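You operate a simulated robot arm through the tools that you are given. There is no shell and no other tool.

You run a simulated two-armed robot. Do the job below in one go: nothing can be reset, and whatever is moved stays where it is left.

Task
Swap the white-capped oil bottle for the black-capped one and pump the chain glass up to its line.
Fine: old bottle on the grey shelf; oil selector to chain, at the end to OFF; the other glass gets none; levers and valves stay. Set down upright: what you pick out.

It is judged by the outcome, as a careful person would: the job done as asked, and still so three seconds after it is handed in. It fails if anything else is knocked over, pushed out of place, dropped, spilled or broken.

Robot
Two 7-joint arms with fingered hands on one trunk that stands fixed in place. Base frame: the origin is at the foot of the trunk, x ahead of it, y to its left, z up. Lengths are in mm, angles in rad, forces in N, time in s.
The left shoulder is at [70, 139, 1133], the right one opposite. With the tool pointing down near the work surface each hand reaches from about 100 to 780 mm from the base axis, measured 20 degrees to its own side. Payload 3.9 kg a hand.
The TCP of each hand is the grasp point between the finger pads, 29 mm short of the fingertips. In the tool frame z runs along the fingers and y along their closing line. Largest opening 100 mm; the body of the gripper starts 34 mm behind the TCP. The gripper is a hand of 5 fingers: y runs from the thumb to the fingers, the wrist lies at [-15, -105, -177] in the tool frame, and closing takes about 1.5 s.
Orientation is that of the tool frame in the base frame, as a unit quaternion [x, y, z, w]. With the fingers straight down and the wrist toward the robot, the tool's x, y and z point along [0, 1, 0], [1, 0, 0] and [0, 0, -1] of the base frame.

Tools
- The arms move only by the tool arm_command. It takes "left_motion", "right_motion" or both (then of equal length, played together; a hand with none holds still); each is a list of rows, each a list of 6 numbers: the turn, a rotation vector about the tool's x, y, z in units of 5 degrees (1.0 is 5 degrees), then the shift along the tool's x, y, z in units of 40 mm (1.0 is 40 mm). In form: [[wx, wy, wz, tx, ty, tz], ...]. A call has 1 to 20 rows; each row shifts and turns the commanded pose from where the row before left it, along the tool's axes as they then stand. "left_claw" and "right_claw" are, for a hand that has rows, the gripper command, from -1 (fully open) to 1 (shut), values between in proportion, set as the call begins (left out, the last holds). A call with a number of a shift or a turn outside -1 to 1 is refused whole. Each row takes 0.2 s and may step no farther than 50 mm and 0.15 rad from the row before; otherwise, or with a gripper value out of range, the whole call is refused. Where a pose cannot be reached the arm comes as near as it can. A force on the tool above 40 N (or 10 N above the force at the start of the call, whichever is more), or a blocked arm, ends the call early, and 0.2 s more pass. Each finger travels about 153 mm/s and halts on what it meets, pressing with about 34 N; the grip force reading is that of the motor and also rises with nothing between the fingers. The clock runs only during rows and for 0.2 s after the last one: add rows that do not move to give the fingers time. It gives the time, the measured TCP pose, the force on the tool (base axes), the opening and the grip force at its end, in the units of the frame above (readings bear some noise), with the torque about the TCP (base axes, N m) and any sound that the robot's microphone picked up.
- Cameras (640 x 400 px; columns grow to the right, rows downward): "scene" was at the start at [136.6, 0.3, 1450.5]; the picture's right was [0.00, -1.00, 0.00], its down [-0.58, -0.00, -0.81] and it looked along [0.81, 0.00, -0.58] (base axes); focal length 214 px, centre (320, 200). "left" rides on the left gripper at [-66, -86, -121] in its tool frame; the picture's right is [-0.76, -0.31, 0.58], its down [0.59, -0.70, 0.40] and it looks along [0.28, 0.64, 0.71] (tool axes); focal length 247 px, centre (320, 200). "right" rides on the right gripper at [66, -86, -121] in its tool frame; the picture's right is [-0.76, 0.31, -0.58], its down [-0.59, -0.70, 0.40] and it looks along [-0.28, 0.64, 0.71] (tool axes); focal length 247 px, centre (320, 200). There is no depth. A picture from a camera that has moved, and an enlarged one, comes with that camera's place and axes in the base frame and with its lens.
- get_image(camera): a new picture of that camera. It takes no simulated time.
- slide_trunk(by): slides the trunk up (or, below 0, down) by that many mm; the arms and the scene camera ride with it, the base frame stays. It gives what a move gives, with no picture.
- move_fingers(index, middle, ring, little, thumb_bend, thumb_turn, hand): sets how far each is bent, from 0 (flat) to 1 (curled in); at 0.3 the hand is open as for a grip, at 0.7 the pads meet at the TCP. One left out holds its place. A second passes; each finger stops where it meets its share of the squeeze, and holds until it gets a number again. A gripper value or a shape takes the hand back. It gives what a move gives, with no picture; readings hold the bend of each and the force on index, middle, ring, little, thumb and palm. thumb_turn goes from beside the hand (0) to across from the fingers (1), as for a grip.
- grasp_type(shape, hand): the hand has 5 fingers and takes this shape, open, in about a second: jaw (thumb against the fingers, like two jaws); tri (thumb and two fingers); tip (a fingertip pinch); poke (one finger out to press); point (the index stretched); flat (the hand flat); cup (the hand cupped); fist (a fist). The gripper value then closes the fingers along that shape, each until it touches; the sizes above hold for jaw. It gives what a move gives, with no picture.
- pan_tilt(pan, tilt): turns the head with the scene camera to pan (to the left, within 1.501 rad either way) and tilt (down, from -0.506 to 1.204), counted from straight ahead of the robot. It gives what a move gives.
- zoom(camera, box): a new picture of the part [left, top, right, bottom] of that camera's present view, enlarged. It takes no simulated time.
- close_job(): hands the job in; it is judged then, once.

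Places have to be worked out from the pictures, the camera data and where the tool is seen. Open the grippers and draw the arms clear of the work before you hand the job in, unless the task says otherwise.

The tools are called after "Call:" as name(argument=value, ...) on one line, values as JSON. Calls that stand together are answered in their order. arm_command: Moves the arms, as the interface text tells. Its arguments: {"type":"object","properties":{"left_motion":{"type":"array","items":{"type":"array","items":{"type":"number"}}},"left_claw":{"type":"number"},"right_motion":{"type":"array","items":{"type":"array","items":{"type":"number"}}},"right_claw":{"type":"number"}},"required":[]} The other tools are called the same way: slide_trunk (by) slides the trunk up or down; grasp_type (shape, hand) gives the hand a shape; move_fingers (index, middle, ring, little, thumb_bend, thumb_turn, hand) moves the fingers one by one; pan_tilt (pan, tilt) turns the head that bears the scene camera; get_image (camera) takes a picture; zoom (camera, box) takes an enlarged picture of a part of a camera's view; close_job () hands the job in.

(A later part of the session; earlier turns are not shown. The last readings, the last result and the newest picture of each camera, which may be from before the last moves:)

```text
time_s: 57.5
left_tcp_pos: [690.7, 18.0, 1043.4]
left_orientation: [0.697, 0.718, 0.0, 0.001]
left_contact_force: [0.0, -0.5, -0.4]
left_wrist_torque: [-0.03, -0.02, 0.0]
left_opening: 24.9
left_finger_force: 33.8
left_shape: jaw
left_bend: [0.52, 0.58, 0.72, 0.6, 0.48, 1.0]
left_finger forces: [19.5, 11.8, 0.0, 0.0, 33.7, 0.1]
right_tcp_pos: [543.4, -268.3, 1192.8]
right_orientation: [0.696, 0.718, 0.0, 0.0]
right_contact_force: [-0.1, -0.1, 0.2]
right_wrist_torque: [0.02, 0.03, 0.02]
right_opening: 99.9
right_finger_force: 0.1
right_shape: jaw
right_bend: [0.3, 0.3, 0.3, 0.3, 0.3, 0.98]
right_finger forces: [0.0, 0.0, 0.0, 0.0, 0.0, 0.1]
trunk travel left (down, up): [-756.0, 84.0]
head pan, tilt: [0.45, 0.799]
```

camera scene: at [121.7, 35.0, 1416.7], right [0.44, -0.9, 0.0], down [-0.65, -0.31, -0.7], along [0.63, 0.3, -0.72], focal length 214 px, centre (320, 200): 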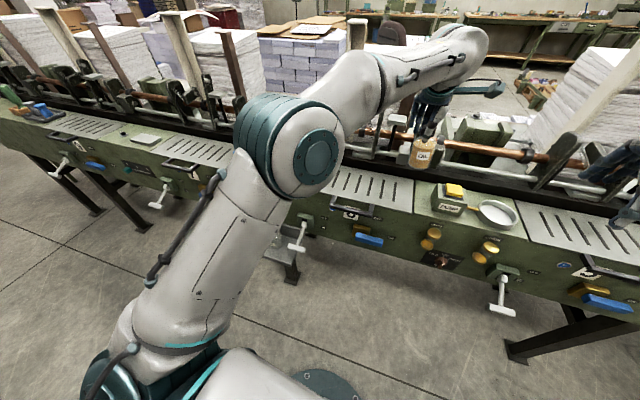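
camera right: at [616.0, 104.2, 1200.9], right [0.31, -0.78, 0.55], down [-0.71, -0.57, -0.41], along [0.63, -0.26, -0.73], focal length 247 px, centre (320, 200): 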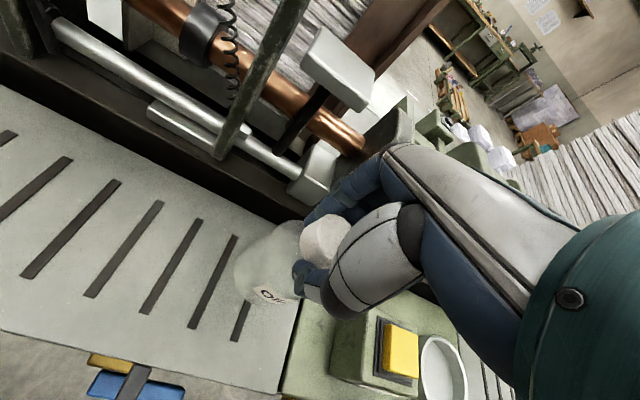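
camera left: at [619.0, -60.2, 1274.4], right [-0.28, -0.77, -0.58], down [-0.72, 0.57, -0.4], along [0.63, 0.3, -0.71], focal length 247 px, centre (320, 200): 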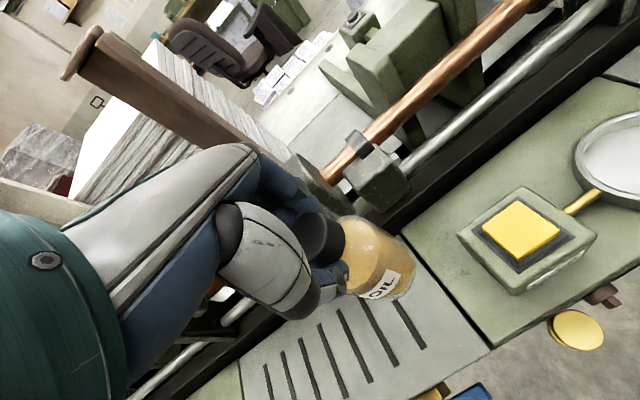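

No contact yet at 1043. I go on down a few more mm.

Call:
arm_command(left_motion=[[0, 0, 0, 0, 0, 0.05], [0, 0, 0, 0, 0, 0.05], [0, 0, 0, 0, 0, 0]])

```text
time_s: 58.4
left_tcp_pos: [688.5, 17.2, 1042.4]
left_orientation: [0.696, 0.718, 0.002, 0.002]
left_contact_force: [-0.1, -1.7, 13.9]
left_wrist_torque: [0.08, -0.13, -0.01]
left_opening: 25.3
left_finger_force: 34.5
left_shape: jaw
left_bend: [0.52, 0.57, 0.72, 0.6, 0.48, 1.0]
left_finger forces: [20.0, 17.7, 0.0, 0.0, 38.0, 0.0]
right_tcp_pos: [540.2, -269.4, 1192.4]
right_orientation: [0.696, 0.718, 0.001, 0.0]
right_contact_force: [-0.3, 0.0, -0.5]
right_wrist_torque: [-0.03, 0.02, 0.0]
right_opening: 99.8
right_finger_force: 0.0
right_shape: jaw
right_bend: [0.3, 0.3, 0.3, 0.3, 0.3, 0.98]
right_finger forces: [0.0, 0.1, 0.0, 0.1, 0.0, 0.1]
trunk travel left (down, up): [-756.0, 84.0]
head pan, tilt: [0.45, 0.799]
```

Contact: 14 N at TCP z≈1042. I ease up 2.5 mm and open the hand.

Call:
arm_command(left_motion=[[0, 0, 0, 0, 0, -0.06], [0, 0, 0, 0, 0, 0]])

Call:
arm_command(left_motion=[[0, 0, 0, 0, 0, 0], [0, 0, 0, 0, 0, 0], [0, 0, 0, 0, 0, 0], [0, 0, 0, 0, 0, 0], [0, 0, 0, 0, 0, 0]], left_claw=-1)

Call:
get_image(camera="left")

```text
time_s: 59.0
left_tcp_pos: [688.5, 18.0, 1043.6]
left_orientation: [0.697, 0.717, 0.001, 0.0]
left_contact_force: [1.8, 0.2, 10.8]
left_wrist_torque: [0.06, -0.27, -0.03]
left_opening: 25.2
left_finger_force: 34.0
left_shape: jaw
left_bend: [0.52, 0.57, 0.72, 0.6, 0.48, 1.0]
left_finger forces: [19.8, 16.5, 0.0, 0.0, 35.8, 0.1]
right_tcp_pos: [541.1, -268.4, 1192.4]
right_orientation: [0.697, 0.717, 0.002, 0.001]
right_contact_force: [0.0, -0.1, -0.5]
right_wrist_torque: [0.0, -0.01, -0.02]
right_opening: 99.9
right_finger_force: 0.0
right_shape: jaw
right_bend: [0.3, 0.3, 0.3, 0.3, 0.3, 0.98]
right_finger forces: [0.1, 0.0, 0.1, 0.1, 0.0, 0.1]
trunk travel left (down, up): [-756.0, 84.0]
head pan, tilt: [0.45, 0.799]
```

```text
time_s: 60.1
left_tcp_pos: [690.0, 17.7, 1041.7]
left_orientation: [0.697, 0.717, 0.0, -0.001]
left_contact_force: [0.5, 0.0, 0.1]
left_wrist_torque: [-0.01, 0.01, 0.01]
left_opening: 99.6
left_finger_force: 0.0
left_shape: jaw
left_bend: [0.3, 0.3, 0.3, 0.3, 0.3, 0.98]
left_finger forces: [0.2, 0.0, 0.0, 0.0, 0.0, 0.1]
right_tcp_pos: [542.8, -269.3, 1192.3]
right_orientation: [0.697, 0.717, 0.001, -0.001]
right_contact_force: [0.1, -0.6, -0.1]
right_wrist_torque: [-0.03, -0.03, 0.01]
right_opening: 99.9
right_finger_force: 0.1
right_shape: jaw
right_bend: [0.3, 0.3, 0.3, 0.3, 0.3, 0.98]
right_finger forces: [0.0, 0.0, 0.1, 0.0, 0.0, 0.0]
trunk travel left (down, up): [-756.0, 84.0]
head pan, tilt: [0.45, 0.799]
```

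```text
taken
camera left: at [606.4, -50.5, 1162.7], right [-0.28, -0.77, -0.58], down [-0.72, 0.57, -0.4], along [0.63, 0.3, -0.71], focal length 247 px, centre (320, 200)
```

left: 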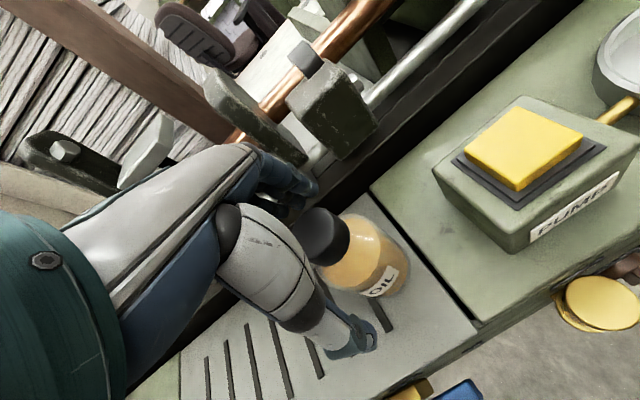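

The black bottle stands upright on the plate. I raise the left hand and withdraw it to the left.

Call:
arm_command(left_motion=[[0, 0, 0, 0, 0, -0.3], [0, 0, 0, 0, 0, -0.6], [0, 0, 0, 0, 0, -0.8], [0, 0, 0, 0, 0, -0.8], [0, 0, 0, 0, 0, -0.8], [0, 0, 0, 0.4, -0.5, 0], [0, 0, 0, 0.8, -0.8, 0], [0, 0, 0, 0.8, -0.8, 0], [0, 0, 0, 0.8, -0.8, 0], [0, 0, 0, 0.8, -0.8, 0], [0, 0, 0, 0.8, -0.8, 0], [0, 0, 0, 0.8, -0.8, 0], [0, 0, 0, 0.8, -0.8, 0], [0, 0, 0, 0.8, -0.6, 0], [0, 0, 0, 0.6, 0, 0], [0, 0, 0, 0, 0, 0]])

Call:
pan_tilt(pan=0.0, tilt=0.7)

Call:
get_image(camera="scene")

Call:
zoom(camera="scene", box=[270, 140, 430, 290])

```text
time_s: 63.5
left_tcp_pos: [414.8, 304.8, 1171.8]
left_orientation: [0.696, 0.718, 0.002, 0.0]
left_contact_force: [-0.8, -0.1, 0.1]
left_wrist_torque: [0.03, -0.01, 0.01]
left_opening: 99.9
left_finger_force: 0.0
left_shape: jaw
left_bend: [0.3, 0.3, 0.3, 0.3, 0.3, 0.98]
left_finger forces: [0.0, 0.0, 0.0, 0.0, 0.0, 0.1]
right_tcp_pos: [543.4, -269.1, 1191.6]
right_orientation: [0.697, 0.717, 0.0, 0.0]
right_contact_force: [-0.1, 0.2, 0.6]
right_wrist_torque: [0.02, 0.03, 0.0]
right_opening: 100.2
right_finger_force: 0.0
right_shape: jaw
right_bend: [0.3, 0.3, 0.3, 0.3, 0.3, 0.98]
right_finger forces: [0.1, 0.0, 0.0, 0.1, 0.1, 0.1]
trunk travel left (down, up): [-756.0, 84.0]
head pan, tilt: [0.45, 0.799]
```

```text
time_s: 64.5
left_tcp_pos: [415.4, 303.4, 1172.5]
left_orientation: [0.697, 0.717, 0.0, 0.0]
left_contact_force: [0.2, -0.2, 0.1]
left_wrist_torque: [-0.03, -0.02, -0.01]
left_opening: 100.0
left_finger_force: 0.0
left_shape: jaw
left_bend: [0.3, 0.3, 0.3, 0.3, 0.3, 0.98]
left_finger forces: [0.0, 0.1, 0.1, 0.0, 0.1, 0.1]
right_tcp_pos: [541.4, -268.3, 1192.2]
right_orientation: [0.696, 0.718, 0.001, -0.001]
right_contact_force: [0.1, -0.1, 0.9]
right_wrist_torque: [-0.01, -0.01, -0.03]
right_opening: 99.7
right_finger_force: 0.1
right_shape: jaw
right_bend: [0.3, 0.3, 0.3, 0.3, 0.3, 0.98]
right_finger forces: [0.1, 0.0, 0.1, 0.0, 0.0, 0.0]
trunk travel left (down, up): [-756.0, 84.0]
head pan, tilt: [0.0, 0.7]
```

```text
taken
camera scene: at [134.0, 0.2, 1424.9], right [0.0, -1.0, 0.0], down [-0.64, 0.0, -0.76], along [0.76, 0.0, -0.64], focal length 214 px, centre (320, 200)
```

scene: 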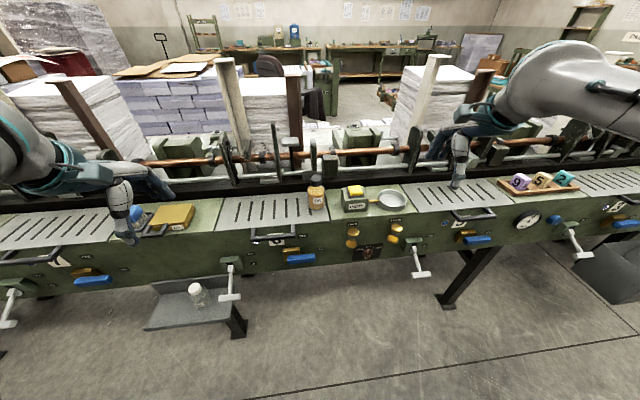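

```text
2.67 times, centred on (350, 215) of scene
camera zoom: at [134.0, 0.2, 1424.9], right [0.0, -1.0, 0.0], down [-0.64, 0.0, -0.76], along [0.76, 0.0, -0.64], focal length 572 px, centre (240, 160)
```

zoom: 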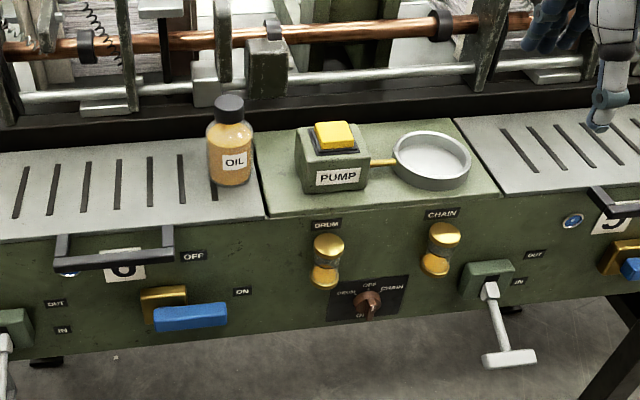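

The black bottle is on the plate with its cap near (687,10,1038). I lower the trunk 40 mm to give the right arm more freedom there, then bring the right hand over the bottle.

Call:
slide_trunk(by=-40)

Call:
arm_command(right_motion=[[0, 0, 0, 0.751, 0.429, 0], [0, 0, 0, 0.751, 0.429, 0], [0, 0, 0, 0.751, 0.429, 0], [0, 0, 0, 0.751, 0.429, 0], [0, 0, 0, 0.751, 0.429, 0], [0, 0, 0, 0.751, 0.429, 0], [0, 0, 0, 0.751, 0.429, 0], [0, 0, 0, 0.751, 0.429, 0], [0, 0, 0, 0.751, 0.429, 0], [0, 0, 0, 0, 0, 0]])

Call:
get_image(camera="right")

```text
time_s: 65.3
left_tcp_pos: [414.4, 304.8, 1132.5]
left_orientation: [0.697, 0.717, 0.0, 0.0]
left_contact_force: [-0.8, 0.4, 0.2]
left_wrist_torque: [-0.01, -0.02, 0.01]
left_opening: 99.9
left_finger_force: 0.0
left_shape: jaw
left_bend: [0.3, 0.3, 0.3, 0.3, 0.3, 0.98]
left_finger forces: [0.0, 0.0, 0.1, 0.1, 0.1, 0.1]
right_tcp_pos: [542.5, -268.0, 1152.5]
right_orientation: [0.696, 0.718, 0.0, -0.001]
right_contact_force: [-0.7, -0.2, -0.4]
right_wrist_torque: [0.02, 0.01, 0.02]
right_opening: 99.7
right_finger_force: 0.1
right_shape: jaw
right_bend: [0.3, 0.3, 0.3, 0.3, 0.3, 0.98]
right_finger forces: [0.0, 0.0, 0.0, 0.0, 0.0, 0.0]
trunk travel left (down, up): [-716.0, 124.0]
head pan, tilt: [0.0, 0.7]
```

```text
time_s: 67.5
left_tcp_pos: [413.2, 302.6, 1133.5]
left_orientation: [0.697, 0.718, 0.002, -0.001]
left_contact_force: [-0.5, 0.1, 1.0]
left_wrist_torque: [-0.01, 0.0, -0.02]
left_opening: 100.1
left_finger_force: 0.1
left_shape: jaw
left_bend: [0.3, 0.3, 0.3, 0.3, 0.3, 0.98]
left_finger forces: [0.0, 0.0, 0.1, 0.1, 0.0, 0.1]
right_tcp_pos: [689.0, 4.4, 1152.7]
right_orientation: [0.697, 0.717, 0.0, -0.002]
right_contact_force: [-0.5, 0.3, 0.4]
right_wrist_torque: [-0.02, 0.02, -0.01]
right_opening: 99.9
right_finger_force: 0.0
right_shape: jaw
right_bend: [0.3, 0.3, 0.3, 0.3, 0.3, 0.98]
right_finger forces: [0.1, 0.0, 0.0, 0.0, 0.1, 0.0]
trunk travel left (down, up): [-716.0, 124.0]
head pan, tilt: [0.0, 0.7]
```

```text
taken
camera right: at [602.7, 67.0, 1273.5], right [0.33, -0.75, 0.58], down [-0.68, -0.61, -0.4], along [0.65, -0.26, -0.71], focal length 247 px, centre (320, 200)
```

right: 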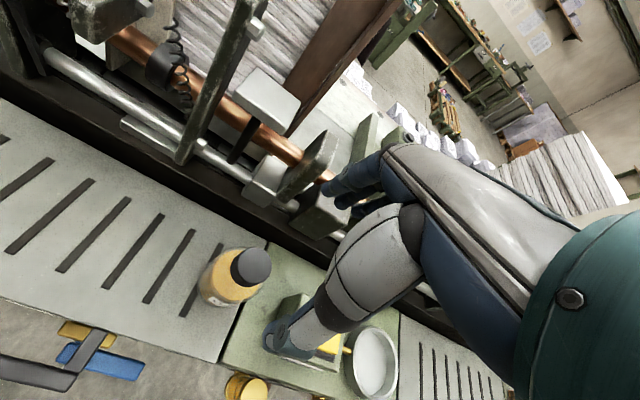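

The right camera puts the cap near (690,16). I shift the hand 6 mm left and lower it around the cap.

Call:
arm_command(right_motion=[[0, 0, 0, 0.15, 0, 0.5], [0, 0, 0, 0, 0, 0.7], [0, 0, 0, 0, 0, 0.7], [0, 0, 0, 0, 0, 0.5], [0, 0, 0, 0, 0, 0.33], [0, 0, 0, 0, 0, 0]])

Call:
get_image(camera="right")

Call:
zoom(camera="scene", box=[270, 120, 390, 230])

```text
time_s: 68.9
left_tcp_pos: [415.7, 305.5, 1132.1]
left_orientation: [0.697, 0.717, 0.0, -0.001]
left_contact_force: [-0.3, 0.8, 0.0]
left_wrist_torque: [0.01, -0.02, 0.05]
left_opening: 99.9
left_finger_force: 0.1
left_shape: jaw
left_bend: [0.3, 0.3, 0.3, 0.3, 0.3, 0.98]
left_finger forces: [0.0, 0.0, 0.1, 0.0, 0.0, 0.1]
right_tcp_pos: [688.5, 11.8, 1041.6]
right_orientation: [0.697, 0.717, 0.001, -0.001]
right_contact_force: [-0.4, -0.1, 0.7]
right_wrist_torque: [0.02, 0.0, 0.01]
right_opening: 100.0
right_finger_force: 0.1
right_shape: jaw
right_bend: [0.3, 0.3, 0.3, 0.3, 0.3, 0.98]
right_finger forces: [0.1, 0.0, 0.0, 0.1, 0.0, 0.0]
trunk travel left (down, up): [-716.0, 124.0]
head pan, tilt: [0.0, 0.7]
```

```text
taken
camera right: at [602.0, 75.0, 1162.4], right [0.33, -0.75, 0.58], down [-0.68, -0.61, -0.4], along [0.65, -0.26, -0.71], focal length 247 px, centre (320, 200)
```

right: 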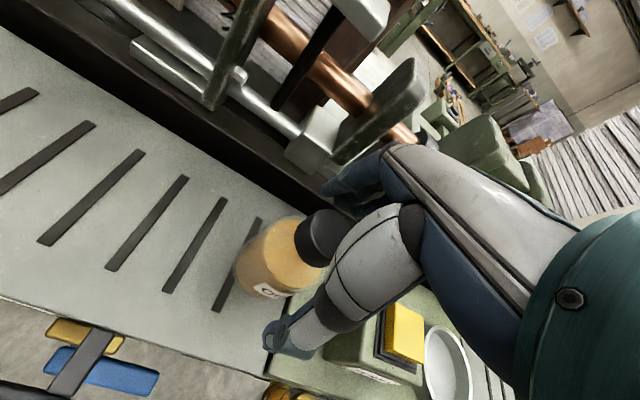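

```text
3.64 times, centred on (330, 175) of scene
camera zoom: at [133.9, 0.1, 1385.0], right [0.0, -1.0, 0.0], down [-0.64, 0.0, -0.76], along [0.76, 0.0, -0.64], focal length 780 px, centre (284, 291)
```

zoom: 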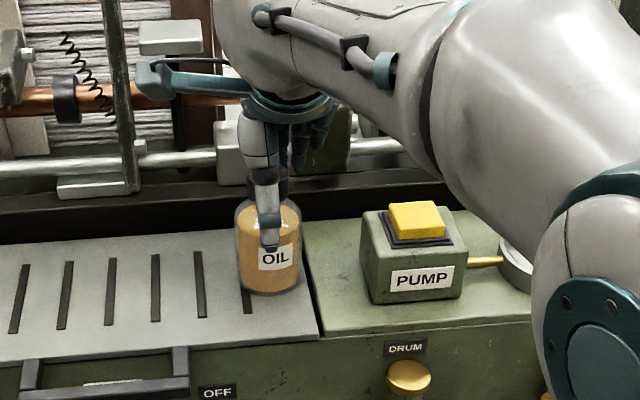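

The cap is at the right place between thumb and fingers. I close the right hand on it.

Call:
arm_command(right_motion=[[0, 0, 0, 0, 0, 0], [0, 0, 0, 0, 0, 0], [0, 0, 0, 0, 0, 0], [0, 0, 0, 0, 0, 0], [0, 0, 0, 0, 0, 0], [0, 0, 0, 0, 0, 0], [0, 0, 0, 0, 0, 0], [0, 0, 0, 0, 0, 0]], right_claw=1)

Call:
zoom(camera="right", box=[200, 160, 420, 360])

```text
time_s: 70.7
left_tcp_pos: [413.7, 303.6, 1132.5]
left_orientation: [0.696, 0.718, 0.0, 0.001]
left_contact_force: [0.5, 0.2, 0.0]
left_wrist_torque: [0.02, 0.0, 0.03]
left_opening: 99.8
left_finger_force: 0.1
left_shape: jaw
left_bend: [0.3, 0.3, 0.3, 0.3, 0.3, 0.98]
left_finger forces: [0.1, 0.0, 0.0, 0.0, 0.0, 0.0]
right_tcp_pos: [688.4, 13.0, 1041.9]
right_orientation: [0.696, 0.718, 0.001, -0.001]
right_contact_force: [-0.3, -1.2, 1.0]
right_wrist_torque: [-0.05, -0.02, -0.01]
right_opening: 25.0
right_finger_force: 33.6
right_shape: jaw
right_bend: [0.52, 0.57, 0.72, 0.6, 0.48, 1.0]
right_finger forces: [17.8, 13.0, 0.0, 0.0, 31.2, 0.1]
trunk travel left (down, up): [-716.0, 124.0]
head pan, tilt: [0.0, 0.7]
```

```text
2.00 times, centred on (310, 260) of right
camera zoom: at [601.9, 75.0, 1162.8], right [0.33, -0.75, 0.58], down [-0.68, -0.61, -0.4], along [0.65, -0.26, -0.71], focal length 494 px, centre (340, 80)
```

zoom: 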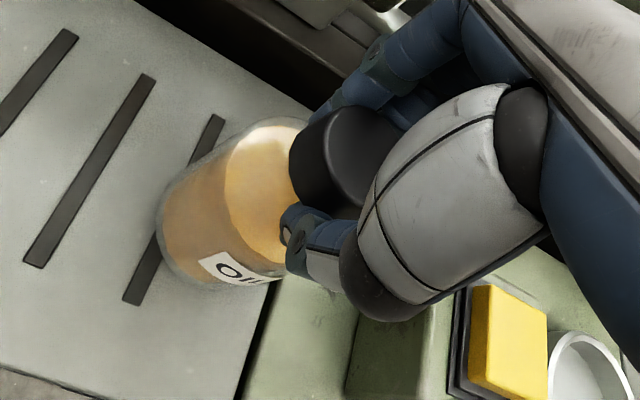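

The grip reads the same as the first good one (31 N). I lift the bottle and carry it over the pump to above the dish at (704,-246).

Call:
arm_command(right_motion=[[0, 0, 0, 0, 0, -0.3], [0, 0, 0, 0, 0, -0.6], [0, 0, 0, 0, 0, -0.8], [0, 0, 0, 0, 0, -0.8], [0, 0, 0, 0, 0, -0.5], [0, 0, 0, -0.4, 0.01, 0], [0, 0, 0, -0.75, 0.025, 0], [0, 0, 0, -0.8, 0.025, 0], [0, 0, 0, -0.8, 0.025, 0], [0, 0, 0, -0.8, 0.025, 0], [0, 0, 0, -0.8, 0.025, 0], [0, 0, 0, -0.8, 0.025, 0], [0, 0, 0, -0.75, 0.025, 0], [0, 0, 0, -0.46, 0.01, 0], [0, 0, 0, -0.1, 0, 0], [0, 0, 0, 0, 0, 0]])

Call:
get_image(camera="right")

Call:
zoom(camera="scene", box=[320, 120, 440, 230])

```text
time_s: 74.1
left_tcp_pos: [414.5, 303.5, 1133.3]
left_orientation: [0.697, 0.717, 0.0, 0.0]
left_contact_force: [0.1, 0.3, -0.2]
left_wrist_torque: [0.0, -0.01, 0.04]
left_opening: 99.8
left_finger_force: 0.0
left_shape: jaw
left_bend: [0.3, 0.3, 0.3, 0.3, 0.3, 0.98]
left_finger forces: [0.0, 0.0, 0.0, 0.1, 0.0, 0.0]
right_tcp_pos: [706.3, -245.7, 1162.8]
right_orientation: [0.697, 0.717, 0.0, -0.001]
right_contact_force: [0.0, 0.0, 0.0]
right_wrist_torque: [0.02, 0.0, 0.0]
right_opening: 24.5
right_finger_force: 34.0
right_shape: jaw
right_bend: [0.52, 0.57, 0.72, 0.6, 0.48, 1.0]
right_finger forces: [18.8, 11.8, 0.0, 0.0, 31.3, 0.1]
trunk travel left (down, up): [-716.0, 124.0]
head pan, tilt: [0.0, 0.7]
```

```text
taken
camera right: at [618.7, -183.8, 1283.4], right [0.33, -0.75, 0.58], down [-0.69, -0.61, -0.4], along [0.65, -0.26, -0.71], focal length 247 px, centre (320, 200)
```

right: 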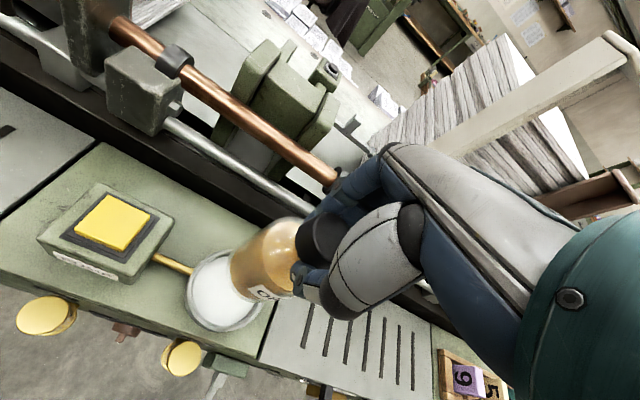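

```text
3.64 times, centred on (380, 175) of scene
camera zoom: at [134.1, -0.1, 1384.9], right [0.0, -1.0, 0.0], down [-0.64, 0.0, -0.76], along [0.76, 0.0, -0.64], focal length 780 px, centre (102, 291)
```

zoom: 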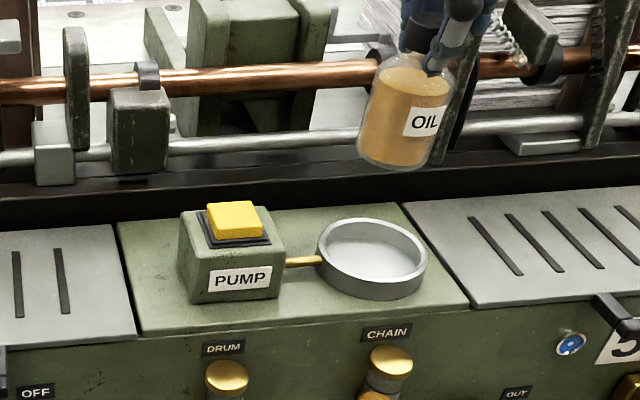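

The bottle hangs upright over the dish, whose centre I place at about (700,-244) with some 10 mm of play. I shift 4 mm back and lower to just above the dish floor.

Call:
arm_command(right_motion=[[0, 0, 0, 0.02, -0.1, 0.4], [0, 0, 0, 0, 0, 0.7], [0, 0, 0, 0, 0, 0.6], [0, 0, 0, 0, 0, 0.4], [0, 0, 0, 0, 0, 0.2], [0, 0, 0, 0, 0, 0]])

Call:
zoom(camera="right", box=[160, 190, 340, 350])

Call:
zoom(camera="scene", box=[320, 120, 440, 230])

```text
time_s: 75.5
left_tcp_pos: [414.3, 304.4, 1133.0]
left_orientation: [0.696, 0.718, 0.0, 0.0]
left_contact_force: [0.6, 0.6, 0.6]
left_wrist_torque: [-0.02, -0.05, 0.01]
left_opening: 99.9
left_finger_force: 0.1
left_shape: jaw
left_bend: [0.3, 0.3, 0.3, 0.3, 0.3, 0.98]
left_finger forces: [0.0, 0.1, 0.0, 0.1, 0.0, 0.0]
right_tcp_pos: [700.2, -244.9, 1070.0]
right_orientation: [0.697, 0.717, 0.001, -0.001]
right_contact_force: [0.2, 0.6, -1.1]
right_wrist_torque: [0.02, 0.02, -0.02]
right_opening: 24.8
right_finger_force: 34.0
right_shape: jaw
right_bend: [0.52, 0.57, 0.72, 0.6, 0.48, 1.0]
right_finger forces: [18.9, 11.9, 0.0, 0.0, 32.0, 0.0]
trunk travel left (down, up): [-716.0, 124.0]
head pan, tilt: [0.0, 0.7]
```

```text
2.50 times, centred on (250, 270) of right
camera zoom: at [614.1, -182.4, 1190.3], right [0.33, -0.75, 0.58], down [-0.69, -0.61, -0.4], along [0.65, -0.26, -0.71], focal length 617 px, centre (495, 25)
```

zoom: 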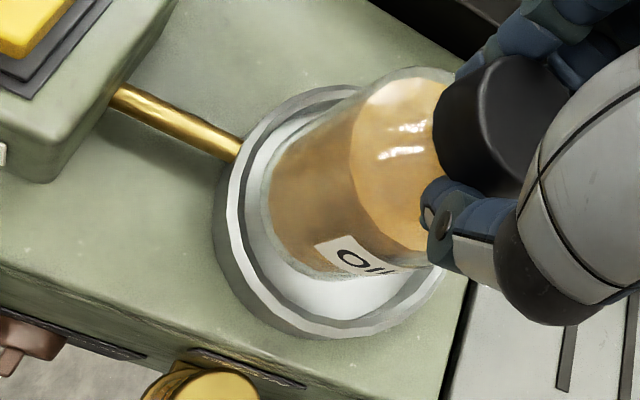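

```text
3.64 times, centred on (380, 175) of scene
camera zoom: at [133.9, 0.0, 1385.0], right [0.0, -1.0, 0.0], down [-0.64, 0.0, -0.76], along [0.76, 0.0, -0.64], focal length 780 px, centre (102, 291)
```

zoom: 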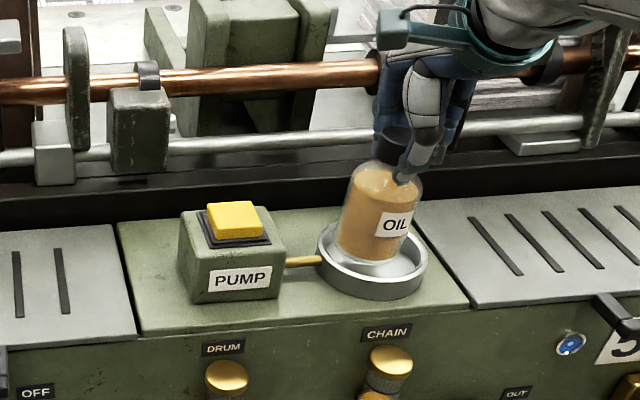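

The bottle is inside the rim and centred. I lower it the last centimetres carefully.

Call:
arm_command(right_motion=[[0, 0, 0, 0, 0, 0.2], [0, 0, 0, 0, 0, 0.15], [0, 0, 0, 0, 0, 0.08], [0, 0, 0, 0, 0, 0]])

Call:
zoom(camera="scene", box=[320, 120, 440, 230])

```text
time_s: 76.5
left_tcp_pos: [414.7, 304.7, 1132.8]
left_orientation: [0.696, 0.718, 0.001, 0.0]
left_contact_force: [0.6, 0.5, -0.1]
left_wrist_torque: [-0.03, 0.01, -0.01]
left_opening: 99.8
left_finger_force: 0.1
left_shape: jaw
left_bend: [0.3, 0.3, 0.3, 0.3, 0.3, 0.98]
left_finger forces: [0.1, 0.0, 0.0, 0.1, 0.1, 0.0]
right_tcp_pos: [700.8, -246.0, 1053.6]
right_orientation: [0.697, 0.717, 0.001, 0.001]
right_contact_force: [-0.5, 0.0, -0.5]
right_wrist_torque: [0.01, -0.01, -0.02]
right_opening: 24.6
right_finger_force: 34.3
right_shape: jaw
right_bend: [0.52, 0.57, 0.72, 0.6, 0.48, 1.0]
right_finger forces: [18.8, 12.0, 0.1, 0.0, 31.9, 0.1]
trunk travel left (down, up): [-716.0, 124.0]
head pan, tilt: [0.0, 0.7]
```

```text
3.64 times, centred on (380, 175) of scene
camera zoom: at [134.1, 0.0, 1384.9], right [0.0, -1.0, 0.0], down [-0.64, 0.0, -0.76], along [0.76, 0.0, -0.64], focal length 780 px, centre (102, 291)
```

zoom: 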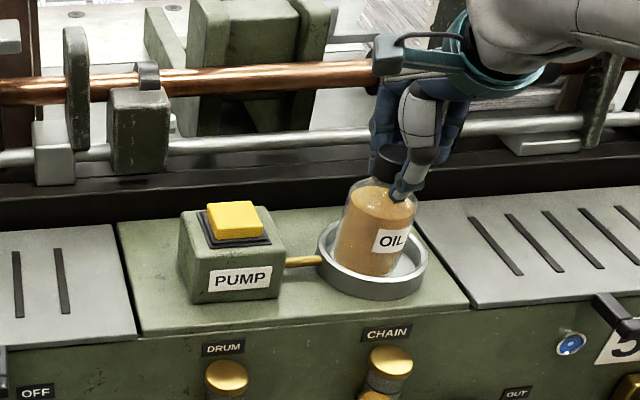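

Call:
arm_command(right_motion=[[0, 0, 0, 0, 0, 0.06], [0, 0, 0, 0, 0, 0.05], [0, 0, 0, 0, 0, 0]])

```text
time_s: 77.3
left_tcp_pos: [413.8, 303.9, 1134.0]
left_orientation: [0.696, 0.718, 0.0, 0.0]
left_contact_force: [0.0, -0.1, 0.0]
left_wrist_torque: [0.01, 0.04, -0.03]
left_opening: 100.0
left_finger_force: 0.1
left_shape: jaw
left_bend: [0.3, 0.3, 0.3, 0.3, 0.3, 0.98]
left_finger forces: [0.0, 0.0, 0.0, 0.0, 0.0, 0.0]
right_tcp_pos: [701.3, -245.9, 1048.9]
right_orientation: [0.696, 0.718, 0.0, 0.0]
right_contact_force: [-0.2, -0.6, -0.5]
right_wrist_torque: [-0.04, 0.03, -0.02]
right_opening: 24.7
right_finger_force: 34.1
right_shape: jaw
right_bend: [0.52, 0.57, 0.72, 0.6, 0.48, 1.0]
right_finger forces: [18.9, 11.9, 0.0, 0.1, 32.0, 0.0]
trunk travel left (down, up): [-716.0, 124.0]
head pan, tilt: [0.0, 0.7]
```

No contact yet at 1049, so I keep going in small steps.

Call:
arm_command(right_motion=[[0, 0, 0, 0, 0, 0.05], [0, 0, 0, 0, 0, 0.04], [0, 0, 0, 0, 0, 0]])

```text
time_s: 78.1
left_tcp_pos: [413.2, 305.6, 1132.5]
left_orientation: [0.697, 0.717, 0.0, 0.001]
left_contact_force: [-0.1, -0.2, -0.5]
left_wrist_torque: [0.03, -0.01, -0.01]
left_opening: 100.2
left_finger_force: 0.0
left_shape: jaw
left_bend: [0.3, 0.3, 0.3, 0.3, 0.3, 0.98]
left_finger forces: [0.1, 0.0, 0.0, 0.0, 0.1, 0.0]
right_tcp_pos: [700.6, -243.9, 1047.4]
right_orientation: [0.697, 0.717, 0.001, 0.002]
right_contact_force: [1.3, 0.9, 7.2]
right_wrist_torque: [-0.08, -0.17, 0.05]
right_opening: 24.7
right_finger_force: 34.0
right_shape: jaw
right_bend: [0.52, 0.57, 0.72, 0.6, 0.48, 1.0]
right_finger forces: [18.7, 17.0, 0.1, 0.0, 33.0, 0.0]
trunk travel left (down, up): [-716.0, 124.0]
head pan, tilt: [0.0, 0.7]
```

Contact with 7 N at z≈1047, so the bottle sits on the dish floor. I open the right hand.

Call:
arm_command(right_motion=[[0, 0, 0, 0, 0, -0.03], [0, 0, 0, 0, 0, 0]])

Call:
arm_command(right_motion=[[0, 0, 0, 0, 0, 0], [0, 0, 0, 0, 0, 0], [0, 0, 0, 0, 0, 0], [0, 0, 0, 0, 0, 0], [0, 0, 0, 0, 0, 0]], right_claw=-1)

Call:
zoom(camera="right", box=[160, 160, 380, 360])

Call:
zoom(camera="scene", box=[320, 120, 440, 230])

```text
time_s: 78.7
left_tcp_pos: [414.8, 304.8, 1132.7]
left_orientation: [0.697, 0.717, 0.001, 0.0]
left_contact_force: [0.2, -0.8, 1.2]
left_wrist_torque: [-0.02, -0.02, 0.03]
left_opening: 100.2
left_finger_force: 0.1
left_shape: jaw
left_bend: [0.3, 0.3, 0.3, 0.3, 0.3, 0.98]
left_finger forces: [0.1, 0.0, 0.0, 0.1, 0.0, 0.0]
right_tcp_pos: [700.0, -245.1, 1047.3]
right_orientation: [0.696, 0.718, 0.0, 0.001]
right_contact_force: [1.9, 1.0, 5.2]
right_wrist_torque: [-0.06, -0.19, 0.04]
right_opening: 25.0
right_finger_force: 33.9
right_shape: jaw
right_bend: [0.52, 0.57, 0.72, 0.6, 0.48, 1.0]
right_finger forces: [18.5, 16.6, 0.0, 0.1, 32.1, 0.0]
trunk travel left (down, up): [-716.0, 124.0]
head pan, tilt: [0.0, 0.7]
```

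```text
time_s: 79.9
left_tcp_pos: [414.2, 303.3, 1132.6]
left_orientation: [0.697, 0.717, 0.0, -0.001]
left_contact_force: [0.2, -0.1, 0.6]
left_wrist_torque: [0.0, -0.01, 0.0]
left_opening: 100.0
left_finger_force: 0.0
left_shape: jaw
left_bend: [0.3, 0.3, 0.3, 0.3, 0.3, 0.98]
left_finger forces: [0.1, 0.0, 0.1, 0.0, 0.1, 0.0]
right_tcp_pos: [700.7, -244.8, 1046.6]
right_orientation: [0.697, 0.717, 0.001, -0.001]
right_contact_force: [0.1, -0.8, -0.2]
right_wrist_torque: [-0.01, 0.03, -0.02]
right_opening: 99.8
right_finger_force: 0.1
right_shape: jaw
right_bend: [0.3, 0.3, 0.3, 0.3, 0.3, 0.98]
right_finger forces: [0.0, 0.0, 0.0, 0.1, 0.1, 0.0]
trunk travel left (down, up): [-716.0, 124.0]
head pan, tilt: [0.0, 0.7]
```

```text
2.00 times, centred on (270, 260) of right
camera zoom: at [614.0, -182.7, 1167.4], right [0.33, -0.75, 0.58], down [-0.68, -0.61, -0.4], along [0.65, -0.26, -0.71], focal length 494 px, centre (420, 80)
```

zoom: 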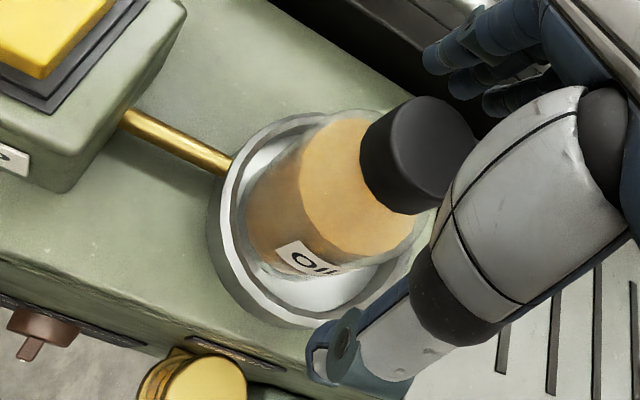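

```text
3.64 times, centred on (380, 175) of scene
camera zoom: at [133.8, 0.1, 1385.0], right [0.0, -1.0, 0.0], down [-0.64, 0.0, -0.77], along [0.77, 0.0, -0.64], focal length 780 px, centre (102, 291)
```

zoom: 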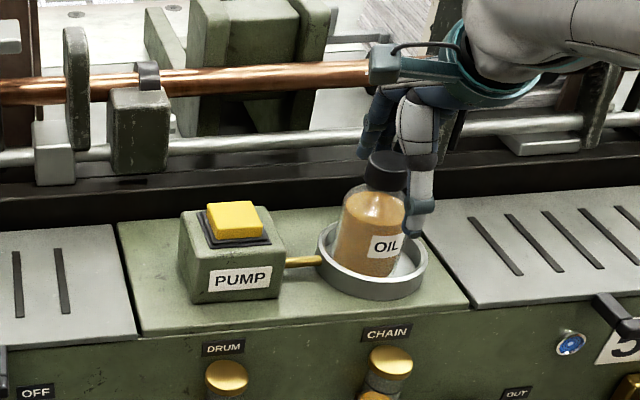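

The black bottle stands upright in the dish. I raise the right hand, withdraw it, and look closely at the selector and the glasses.

Call:
arm_command(right_motion=[[0, 0, 0, 0, 0, -0.3], [0, 0, 0, 0, 0, -0.6], [0, 0, 0, 0, 0, -0.8], [0, 0, 0, 0, 0, -0.8], [0, 0, 0, 0, 0, -0.5], [0, 0, 0, -0.3, -0.5, 0], [0, 0, 0, -0.4, -0.8, 0], [0, 0, 0, -0.4, -0.8, 0], [0, 0, 0, -0.4, -0.8, 0], [0, 0, 0, -0.4, -0.8, 0], [0, 0, 0, -0.4, -0.8, 0], [0, 0, 0, -0.3, -0.5, 0], [0, 0, 0, 0, 0, 0]])

Call:
pan_tilt(pan=-0.3, tilt=0.75)

Call:
get_image(camera="scene")

Call:
zoom(camera="scene", box=[290, 190, 350, 240])

```text
time_s: 82.7
left_tcp_pos: [415.2, 304.5, 1132.8]
left_orientation: [0.697, 0.717, 0.0, 0.0]
left_contact_force: [-0.2, -0.1, -0.2]
left_wrist_torque: [-0.02, -0.03, 0.02]
left_opening: 99.9
left_finger_force: 0.1
left_shape: jaw
left_bend: [0.3, 0.3, 0.3, 0.3, 0.3, 0.98]
left_finger forces: [0.0, 0.0, 0.0, 0.0, 0.1, 0.1]
right_tcp_pos: [504.4, -358.1, 1168.1]
right_orientation: [0.696, 0.718, 0.0, -0.001]
right_contact_force: [0.3, -0.4, -0.8]
right_wrist_torque: [-0.01, 0.0, 0.03]
right_opening: 99.8
right_finger_force: 0.0
right_shape: jaw
right_bend: [0.3, 0.3, 0.3, 0.3, 0.3, 0.98]
right_finger forces: [0.1, 0.0, 0.1, 0.0, 0.1, 0.0]
trunk travel left (down, up): [-716.0, 124.0]
head pan, tilt: [0.0, 0.7]
```

```text
time_s: 83.5
left_tcp_pos: [413.3, 305.6, 1131.6]
left_orientation: [0.696, 0.718, 0.0, 0.0]
left_contact_force: [0.1, -0.4, 0.5]
left_wrist_torque: [-0.02, -0.01, 0.01]
left_opening: 100.0
left_finger_force: 0.0
left_shape: jaw
left_bend: [0.3, 0.3, 0.3, 0.3, 0.3, 0.98]
left_finger forces: [0.1, 0.1, 0.0, 0.0, 0.1, 0.1]
right_tcp_pos: [503.9, -356.8, 1168.5]
right_orientation: [0.697, 0.717, 0.001, 0.0]
right_contact_force: [-0.2, -0.7, -0.4]
right_wrist_torque: [-0.01, 0.05, -0.01]
right_opening: 99.7
right_finger_force: 0.1
right_shape: jaw
right_bend: [0.3, 0.3, 0.3, 0.3, 0.3, 0.98]
right_finger forces: [0.1, 0.0, 0.1, 0.0, 0.0, 0.0]
trunk travel left (down, up): [-716.0, 124.0]
head pan, tilt: [-0.3, 0.75]
```

```text
taken
camera scene: at [128.2, -24.3, 1380.7], right [-0.29, -0.96, 0.0], down [-0.65, 0.2, -0.73], along [0.7, -0.22, -0.68], focal length 214 px, centre (320, 200)
```

scene: 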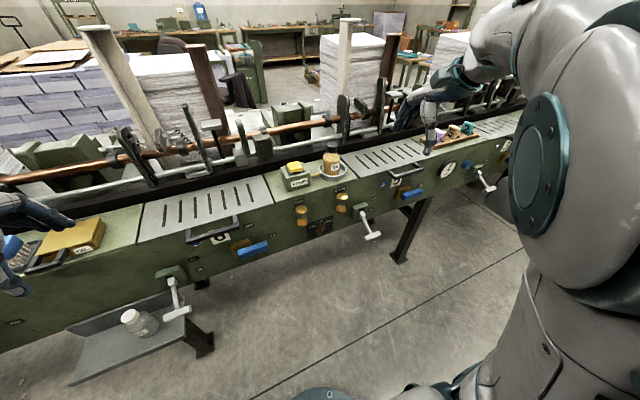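

```text
8.00 times, centred on (320, 215) of scene
camera zoom: at [128.2, -24.3, 1380.7], right [-0.29, -0.96, 0.0], down [-0.65, 0.2, -0.73], along [0.7, -0.22, -0.68], focal length 1716 px, centre (320, 80)
```

zoom: 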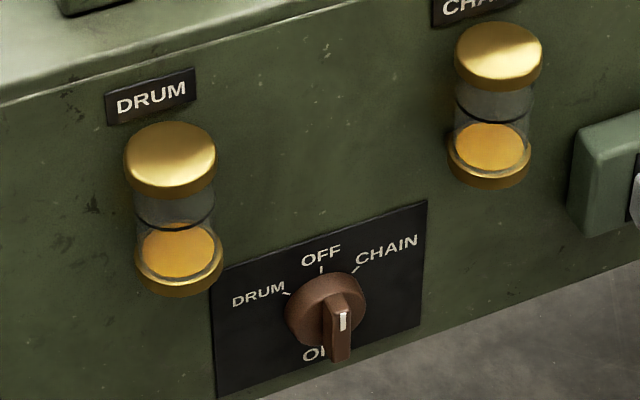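

The bottle is in place, the old one is on the shelf, and the selector pointer seems to be at OFF with the glass lines above the present oil levels. I bring the right hand in front of the machine at mid height and pitch it forward, with the index out for poking.

Call:
arm_command(right_motion=[[0, 0, 0, 0.45, -0.085, 0.7], [0, 0, 0, 0.45, -0.085, 0.7], [0, 0, 0, 0.45, -0.085, 0.7], [0, 0, 0, 0.45, -0.085, 0.7], [0, 0, 0, 0.45, -0.085, 0.7], [0, 0, 0, 0.45, -0.085, 0.7], [0, 0, 0, 0, 0, 0]])

Call:
arm_command(right_motion=[[-1, 0, 0, 0, 0, 0], [-1, 0, 0, 0, 0, 0], [-1, 0, 0, 0, 0, 0], [-1, 0, 0, 0, 0, 0], [-1, 0, 0, 0, 0, 0], [-1, 0, 0, 0, 0, 0], [-1, 0, 0, 0, 0, 0], [-1, 0, 0, 0, 0, 0], [-1, 0, 0, 0, 0, 0], [-1, 0, 0, 0, 0, 0], [-1, 0, 0, 0, 0, 0], [-1, 0, 0, 0, 0, 0], [-1, 0, 0, 0, 0, 0], [-1, 0, 0, 0, 0, 0], [-1, 0, 0, 0, 0, 0], [-1, 0, 0, 0, 0, 0], [-1, 0, 0, 0, 0, 0], [-1, 0, 0, 0, 0, 0], [0, 0, 0, 0, 0, 0]])

Call:
get_image(camera="scene")

Call:
get_image(camera="right")

```text
time_s: 85.1
left_tcp_pos: [415.5, 303.6, 1131.9]
left_orientation: [0.696, 0.718, 0.001, 0.0]
left_contact_force: [0.1, 0.2, -0.4]
left_wrist_torque: [0.01, -0.01, 0.0]
left_opening: 100.1
left_finger_force: 0.0
left_shape: jaw
left_bend: [0.3, 0.3, 0.3, 0.3, 0.3, 0.98]
left_finger forces: [0.0, 0.0, 0.1, 0.0, 0.1, 0.0]
right_tcp_pos: [493.0, -258.3, 995.4]
right_orientation: [0.699, 0.715, 0.007, -0.007]
right_contact_force: [-0.2, -0.2, -0.5]
right_wrist_torque: [-0.01, 0.03, -0.01]
right_opening: 99.9
right_finger_force: 0.1
right_shape: jaw
right_bend: [0.3, 0.3, 0.3, 0.3, 0.3, 0.98]
right_finger forces: [0.1, 0.0, 0.1, 0.1, 0.1, 0.1]
right hand out of reach, approached as far as the arm can: row 3, 4, 5
trunk travel left (down, up): [-716.0, 124.0]
head pan, tilt: [-0.3, 0.75]
```

```text
time_s: 89.1
left_tcp_pos: [415.4, 305.8, 1132.1]
left_orientation: [0.696, 0.718, 0.0, 0.0]
left_contact_force: [0.2, 0.1, -0.3]
left_wrist_torque: [-0.04, -0.04, -0.02]
left_opening: 100.2
left_finger_force: 0.1
left_shape: jaw
left_bend: [0.3, 0.3, 0.3, 0.3, 0.3, 0.98]
left_finger forces: [0.0, 0.1, 0.0, 0.0, 0.0, 0.0]
right_tcp_pos: [485.4, -291.0, 952.7]
right_orientation: [0.645, 0.685, 0.25, 0.228]
right_contact_force: [0.2, 0.1, 0.4]
right_wrist_torque: [-0.02, 0.01, -0.03]
right_opening: 100.0
right_finger_force: 0.1
right_shape: jaw
right_bend: [0.3, 0.3, 0.3, 0.3, 0.3, 0.98]
right_finger forces: [0.0, 0.0, 0.0, 0.0, 0.0, 0.0]
right hand out of reach, approached as far as the arm can: row 1, 2, 8, 9, 10, 11, 12, 13, 14, 15, 16, 17, 18
trunk travel left (down, up): [-716.0, 124.0]
head pan, tilt: [-0.3, 0.75]
```

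```text
taken
camera scene: at [128.2, -22.3, 1380.7], right [-0.3, -0.96, 0.0], down [-0.65, 0.2, -0.73], along [0.7, -0.22, -0.68], focal length 214 px, centre (320, 200)
```

scene: 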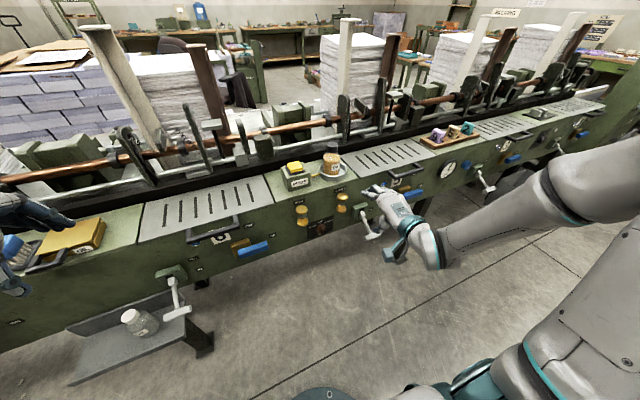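

```text
taken
camera right: at [339.9, -234.3, 991.9], right [-0.08, -0.77, 0.63], down [-0.25, -0.6, -0.76], along [0.96, -0.22, -0.14], focal length 247 px, centre (320, 200)
```

right: 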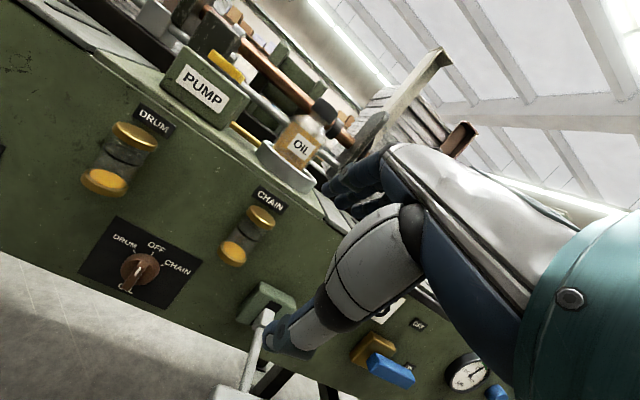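

The arm could only pitch to about 40° here, but the right camera gives a fine front view of the selector and glasses. I zoom in on it.

Call:
zoom(camera="right", box=[70, 90, 310, 310])

Call:
zoom(camera="right", box=[80, 210, 200, 310])

```text
1.82 times, centred on (190, 200) of right
camera zoom: at [339.9, -234.3, 991.9], right [-0.08, -0.77, 0.63], down [-0.25, -0.6, -0.76], along [0.96, -0.22, -0.14], focal length 449 px, centre (556, 200)
```

zoom: 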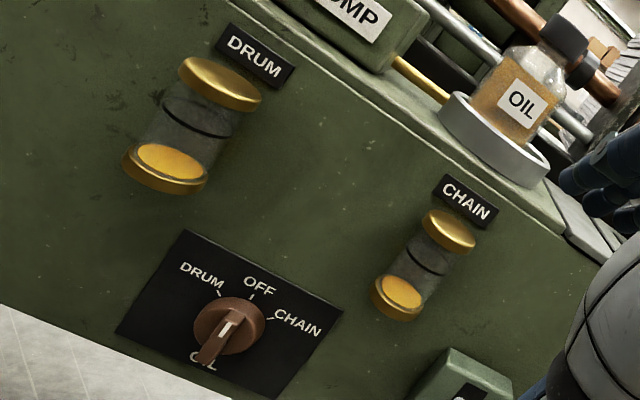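

```text
4.00 times, centred on (140, 260) of right
camera zoom: at [339.9, -234.3, 991.9], right [-0.08, -0.77, 0.63], down [-0.25, -0.6, -0.76], along [0.96, -0.22, -0.14], focal length 988 px, centre (1040, -40)
```

zoom: 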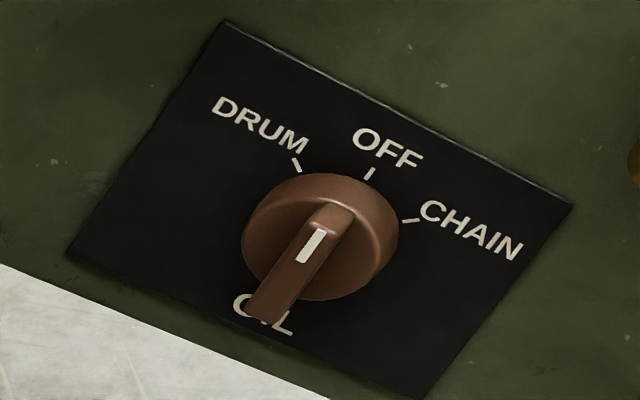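

The close view shows the pointer at OFF (mark toward the top tick), with CHAIN about 45° clockwise; the knob centre is about (624,-183,750), 45 mm across. I take the poke shape and move lower in front of the knob, where the arm may pitch further.

Call:
grasp_type(hand="right", shape="poke")

Call:
arm_command(right_motion=[[0, 0, 0, 0.2, -0.8, 0], [0, 0, 0, 0.3, -0.8, 0], [0, 0, 0, 0.3, -0.8, 0.1], [0, 0, 0, 0.3, -0.8, 0.1], [0, 0, 0, 0.3, -0.8, 0.1], [0, 0, 0, 0.3, -0.8, 0.1], [0, 0, 0, 0, 0, 0]])

Call:
get_image(camera="scene")

Call:
get_image(camera="right")

```text
time_s: 90.0
left_tcp_pos: [414.4, 303.8, 1132.4]
left_orientation: [0.697, 0.717, 0.0, 0.0]
left_contact_force: [-0.4, -0.1, 0.5]
left_wrist_torque: [-0.02, -0.02, -0.02]
left_opening: 99.9
left_finger_force: 0.0
left_shape: jaw
left_bend: [0.3, 0.3, 0.3, 0.3, 0.3, 0.98]
left_finger forces: [0.1, 0.1, 0.0, 0.1, 0.1, 0.0]
right_tcp_pos: [485.6, -291.5, 953.2]
right_orientation: [0.647, 0.684, 0.249, 0.228]
right_contact_force: [-0.1, 0.2, 0.0]
right_wrist_torque: [0.03, -0.02, 0.02]
right_opening: 0.0
right_finger_force: 0.0
right_shape: poke
right_bend: [0.7, 0.7, 0.99, 0.99, 1.0, 1.0]
right_finger forces: [0.0, 0.0, 0.0, 0.0, 0.0, 0.0]
trunk travel left (down, up): [-716.0, 124.0]
head pan, tilt: [-0.3, 0.75]
```

```text
time_s: 91.6
left_tcp_pos: [414.6, 306.0, 1131.4]
left_orientation: [0.697, 0.717, 0.0, 0.0]
left_contact_force: [-0.5, 0.2, 0.0]
left_wrist_torque: [0.0, -0.05, 0.0]
left_opening: 100.1
left_finger_force: 0.1
left_shape: jaw
left_bend: [0.3, 0.3, 0.3, 0.3, 0.3, 0.98]
left_finger forces: [0.0, 0.1, 0.0, 0.1, 0.0, 0.0]
right_tcp_pos: [377.0, -275.2, 798.5]
right_orientation: [0.644, 0.677, 0.261, 0.241]
right_contact_force: [-0.3, 0.5, -0.1]
right_wrist_torque: [0.02, 0.0, 0.02]
right_opening: 0.0
right_finger_force: 0.1
right_shape: poke
right_bend: [0.7, 0.7, 0.99, 0.99, 1.0, 1.0]
right_finger forces: [0.0, 0.0, 0.1, 0.1, 0.0, 0.1]
right hand out of reach, approached as far as the arm can: row 1, 2, 3, 4, 5, 6
trunk travel left (down, up): [-716.0, 124.0]
head pan, tilt: [-0.3, 0.75]
```

```text
taken
camera scene: at [128.0, -23.8, 1380.7], right [-0.3, -0.96, 0.0], down [-0.65, 0.2, -0.73], along [0.7, -0.22, -0.68], focal length 214 px, centre (320, 200)
```

scene: 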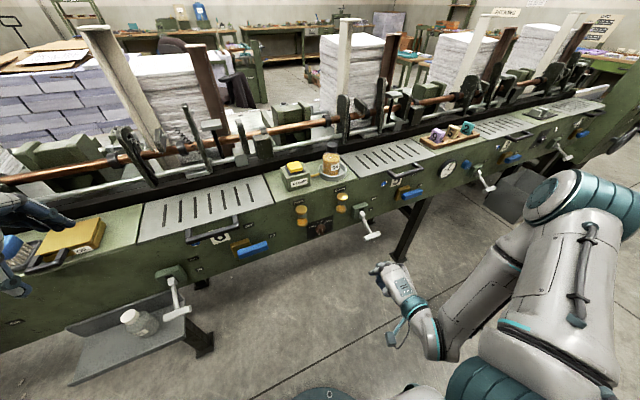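

```text
taken
camera right: at [229.8, -218.1, 830.3], right [-0.11, -0.77, 0.63], down [-0.23, -0.59, -0.77], along [0.97, -0.23, -0.11], focal length 247 px, centre (320, 200)
```

right: 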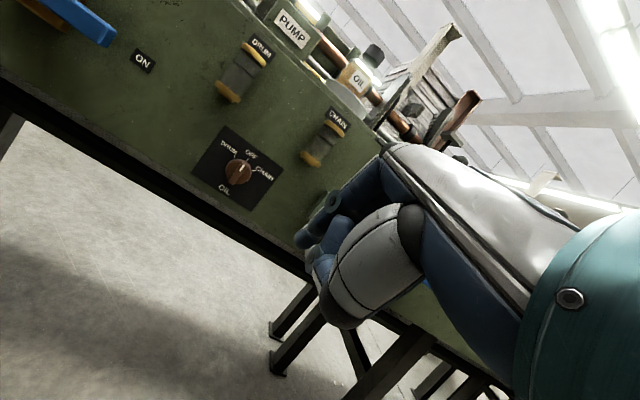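

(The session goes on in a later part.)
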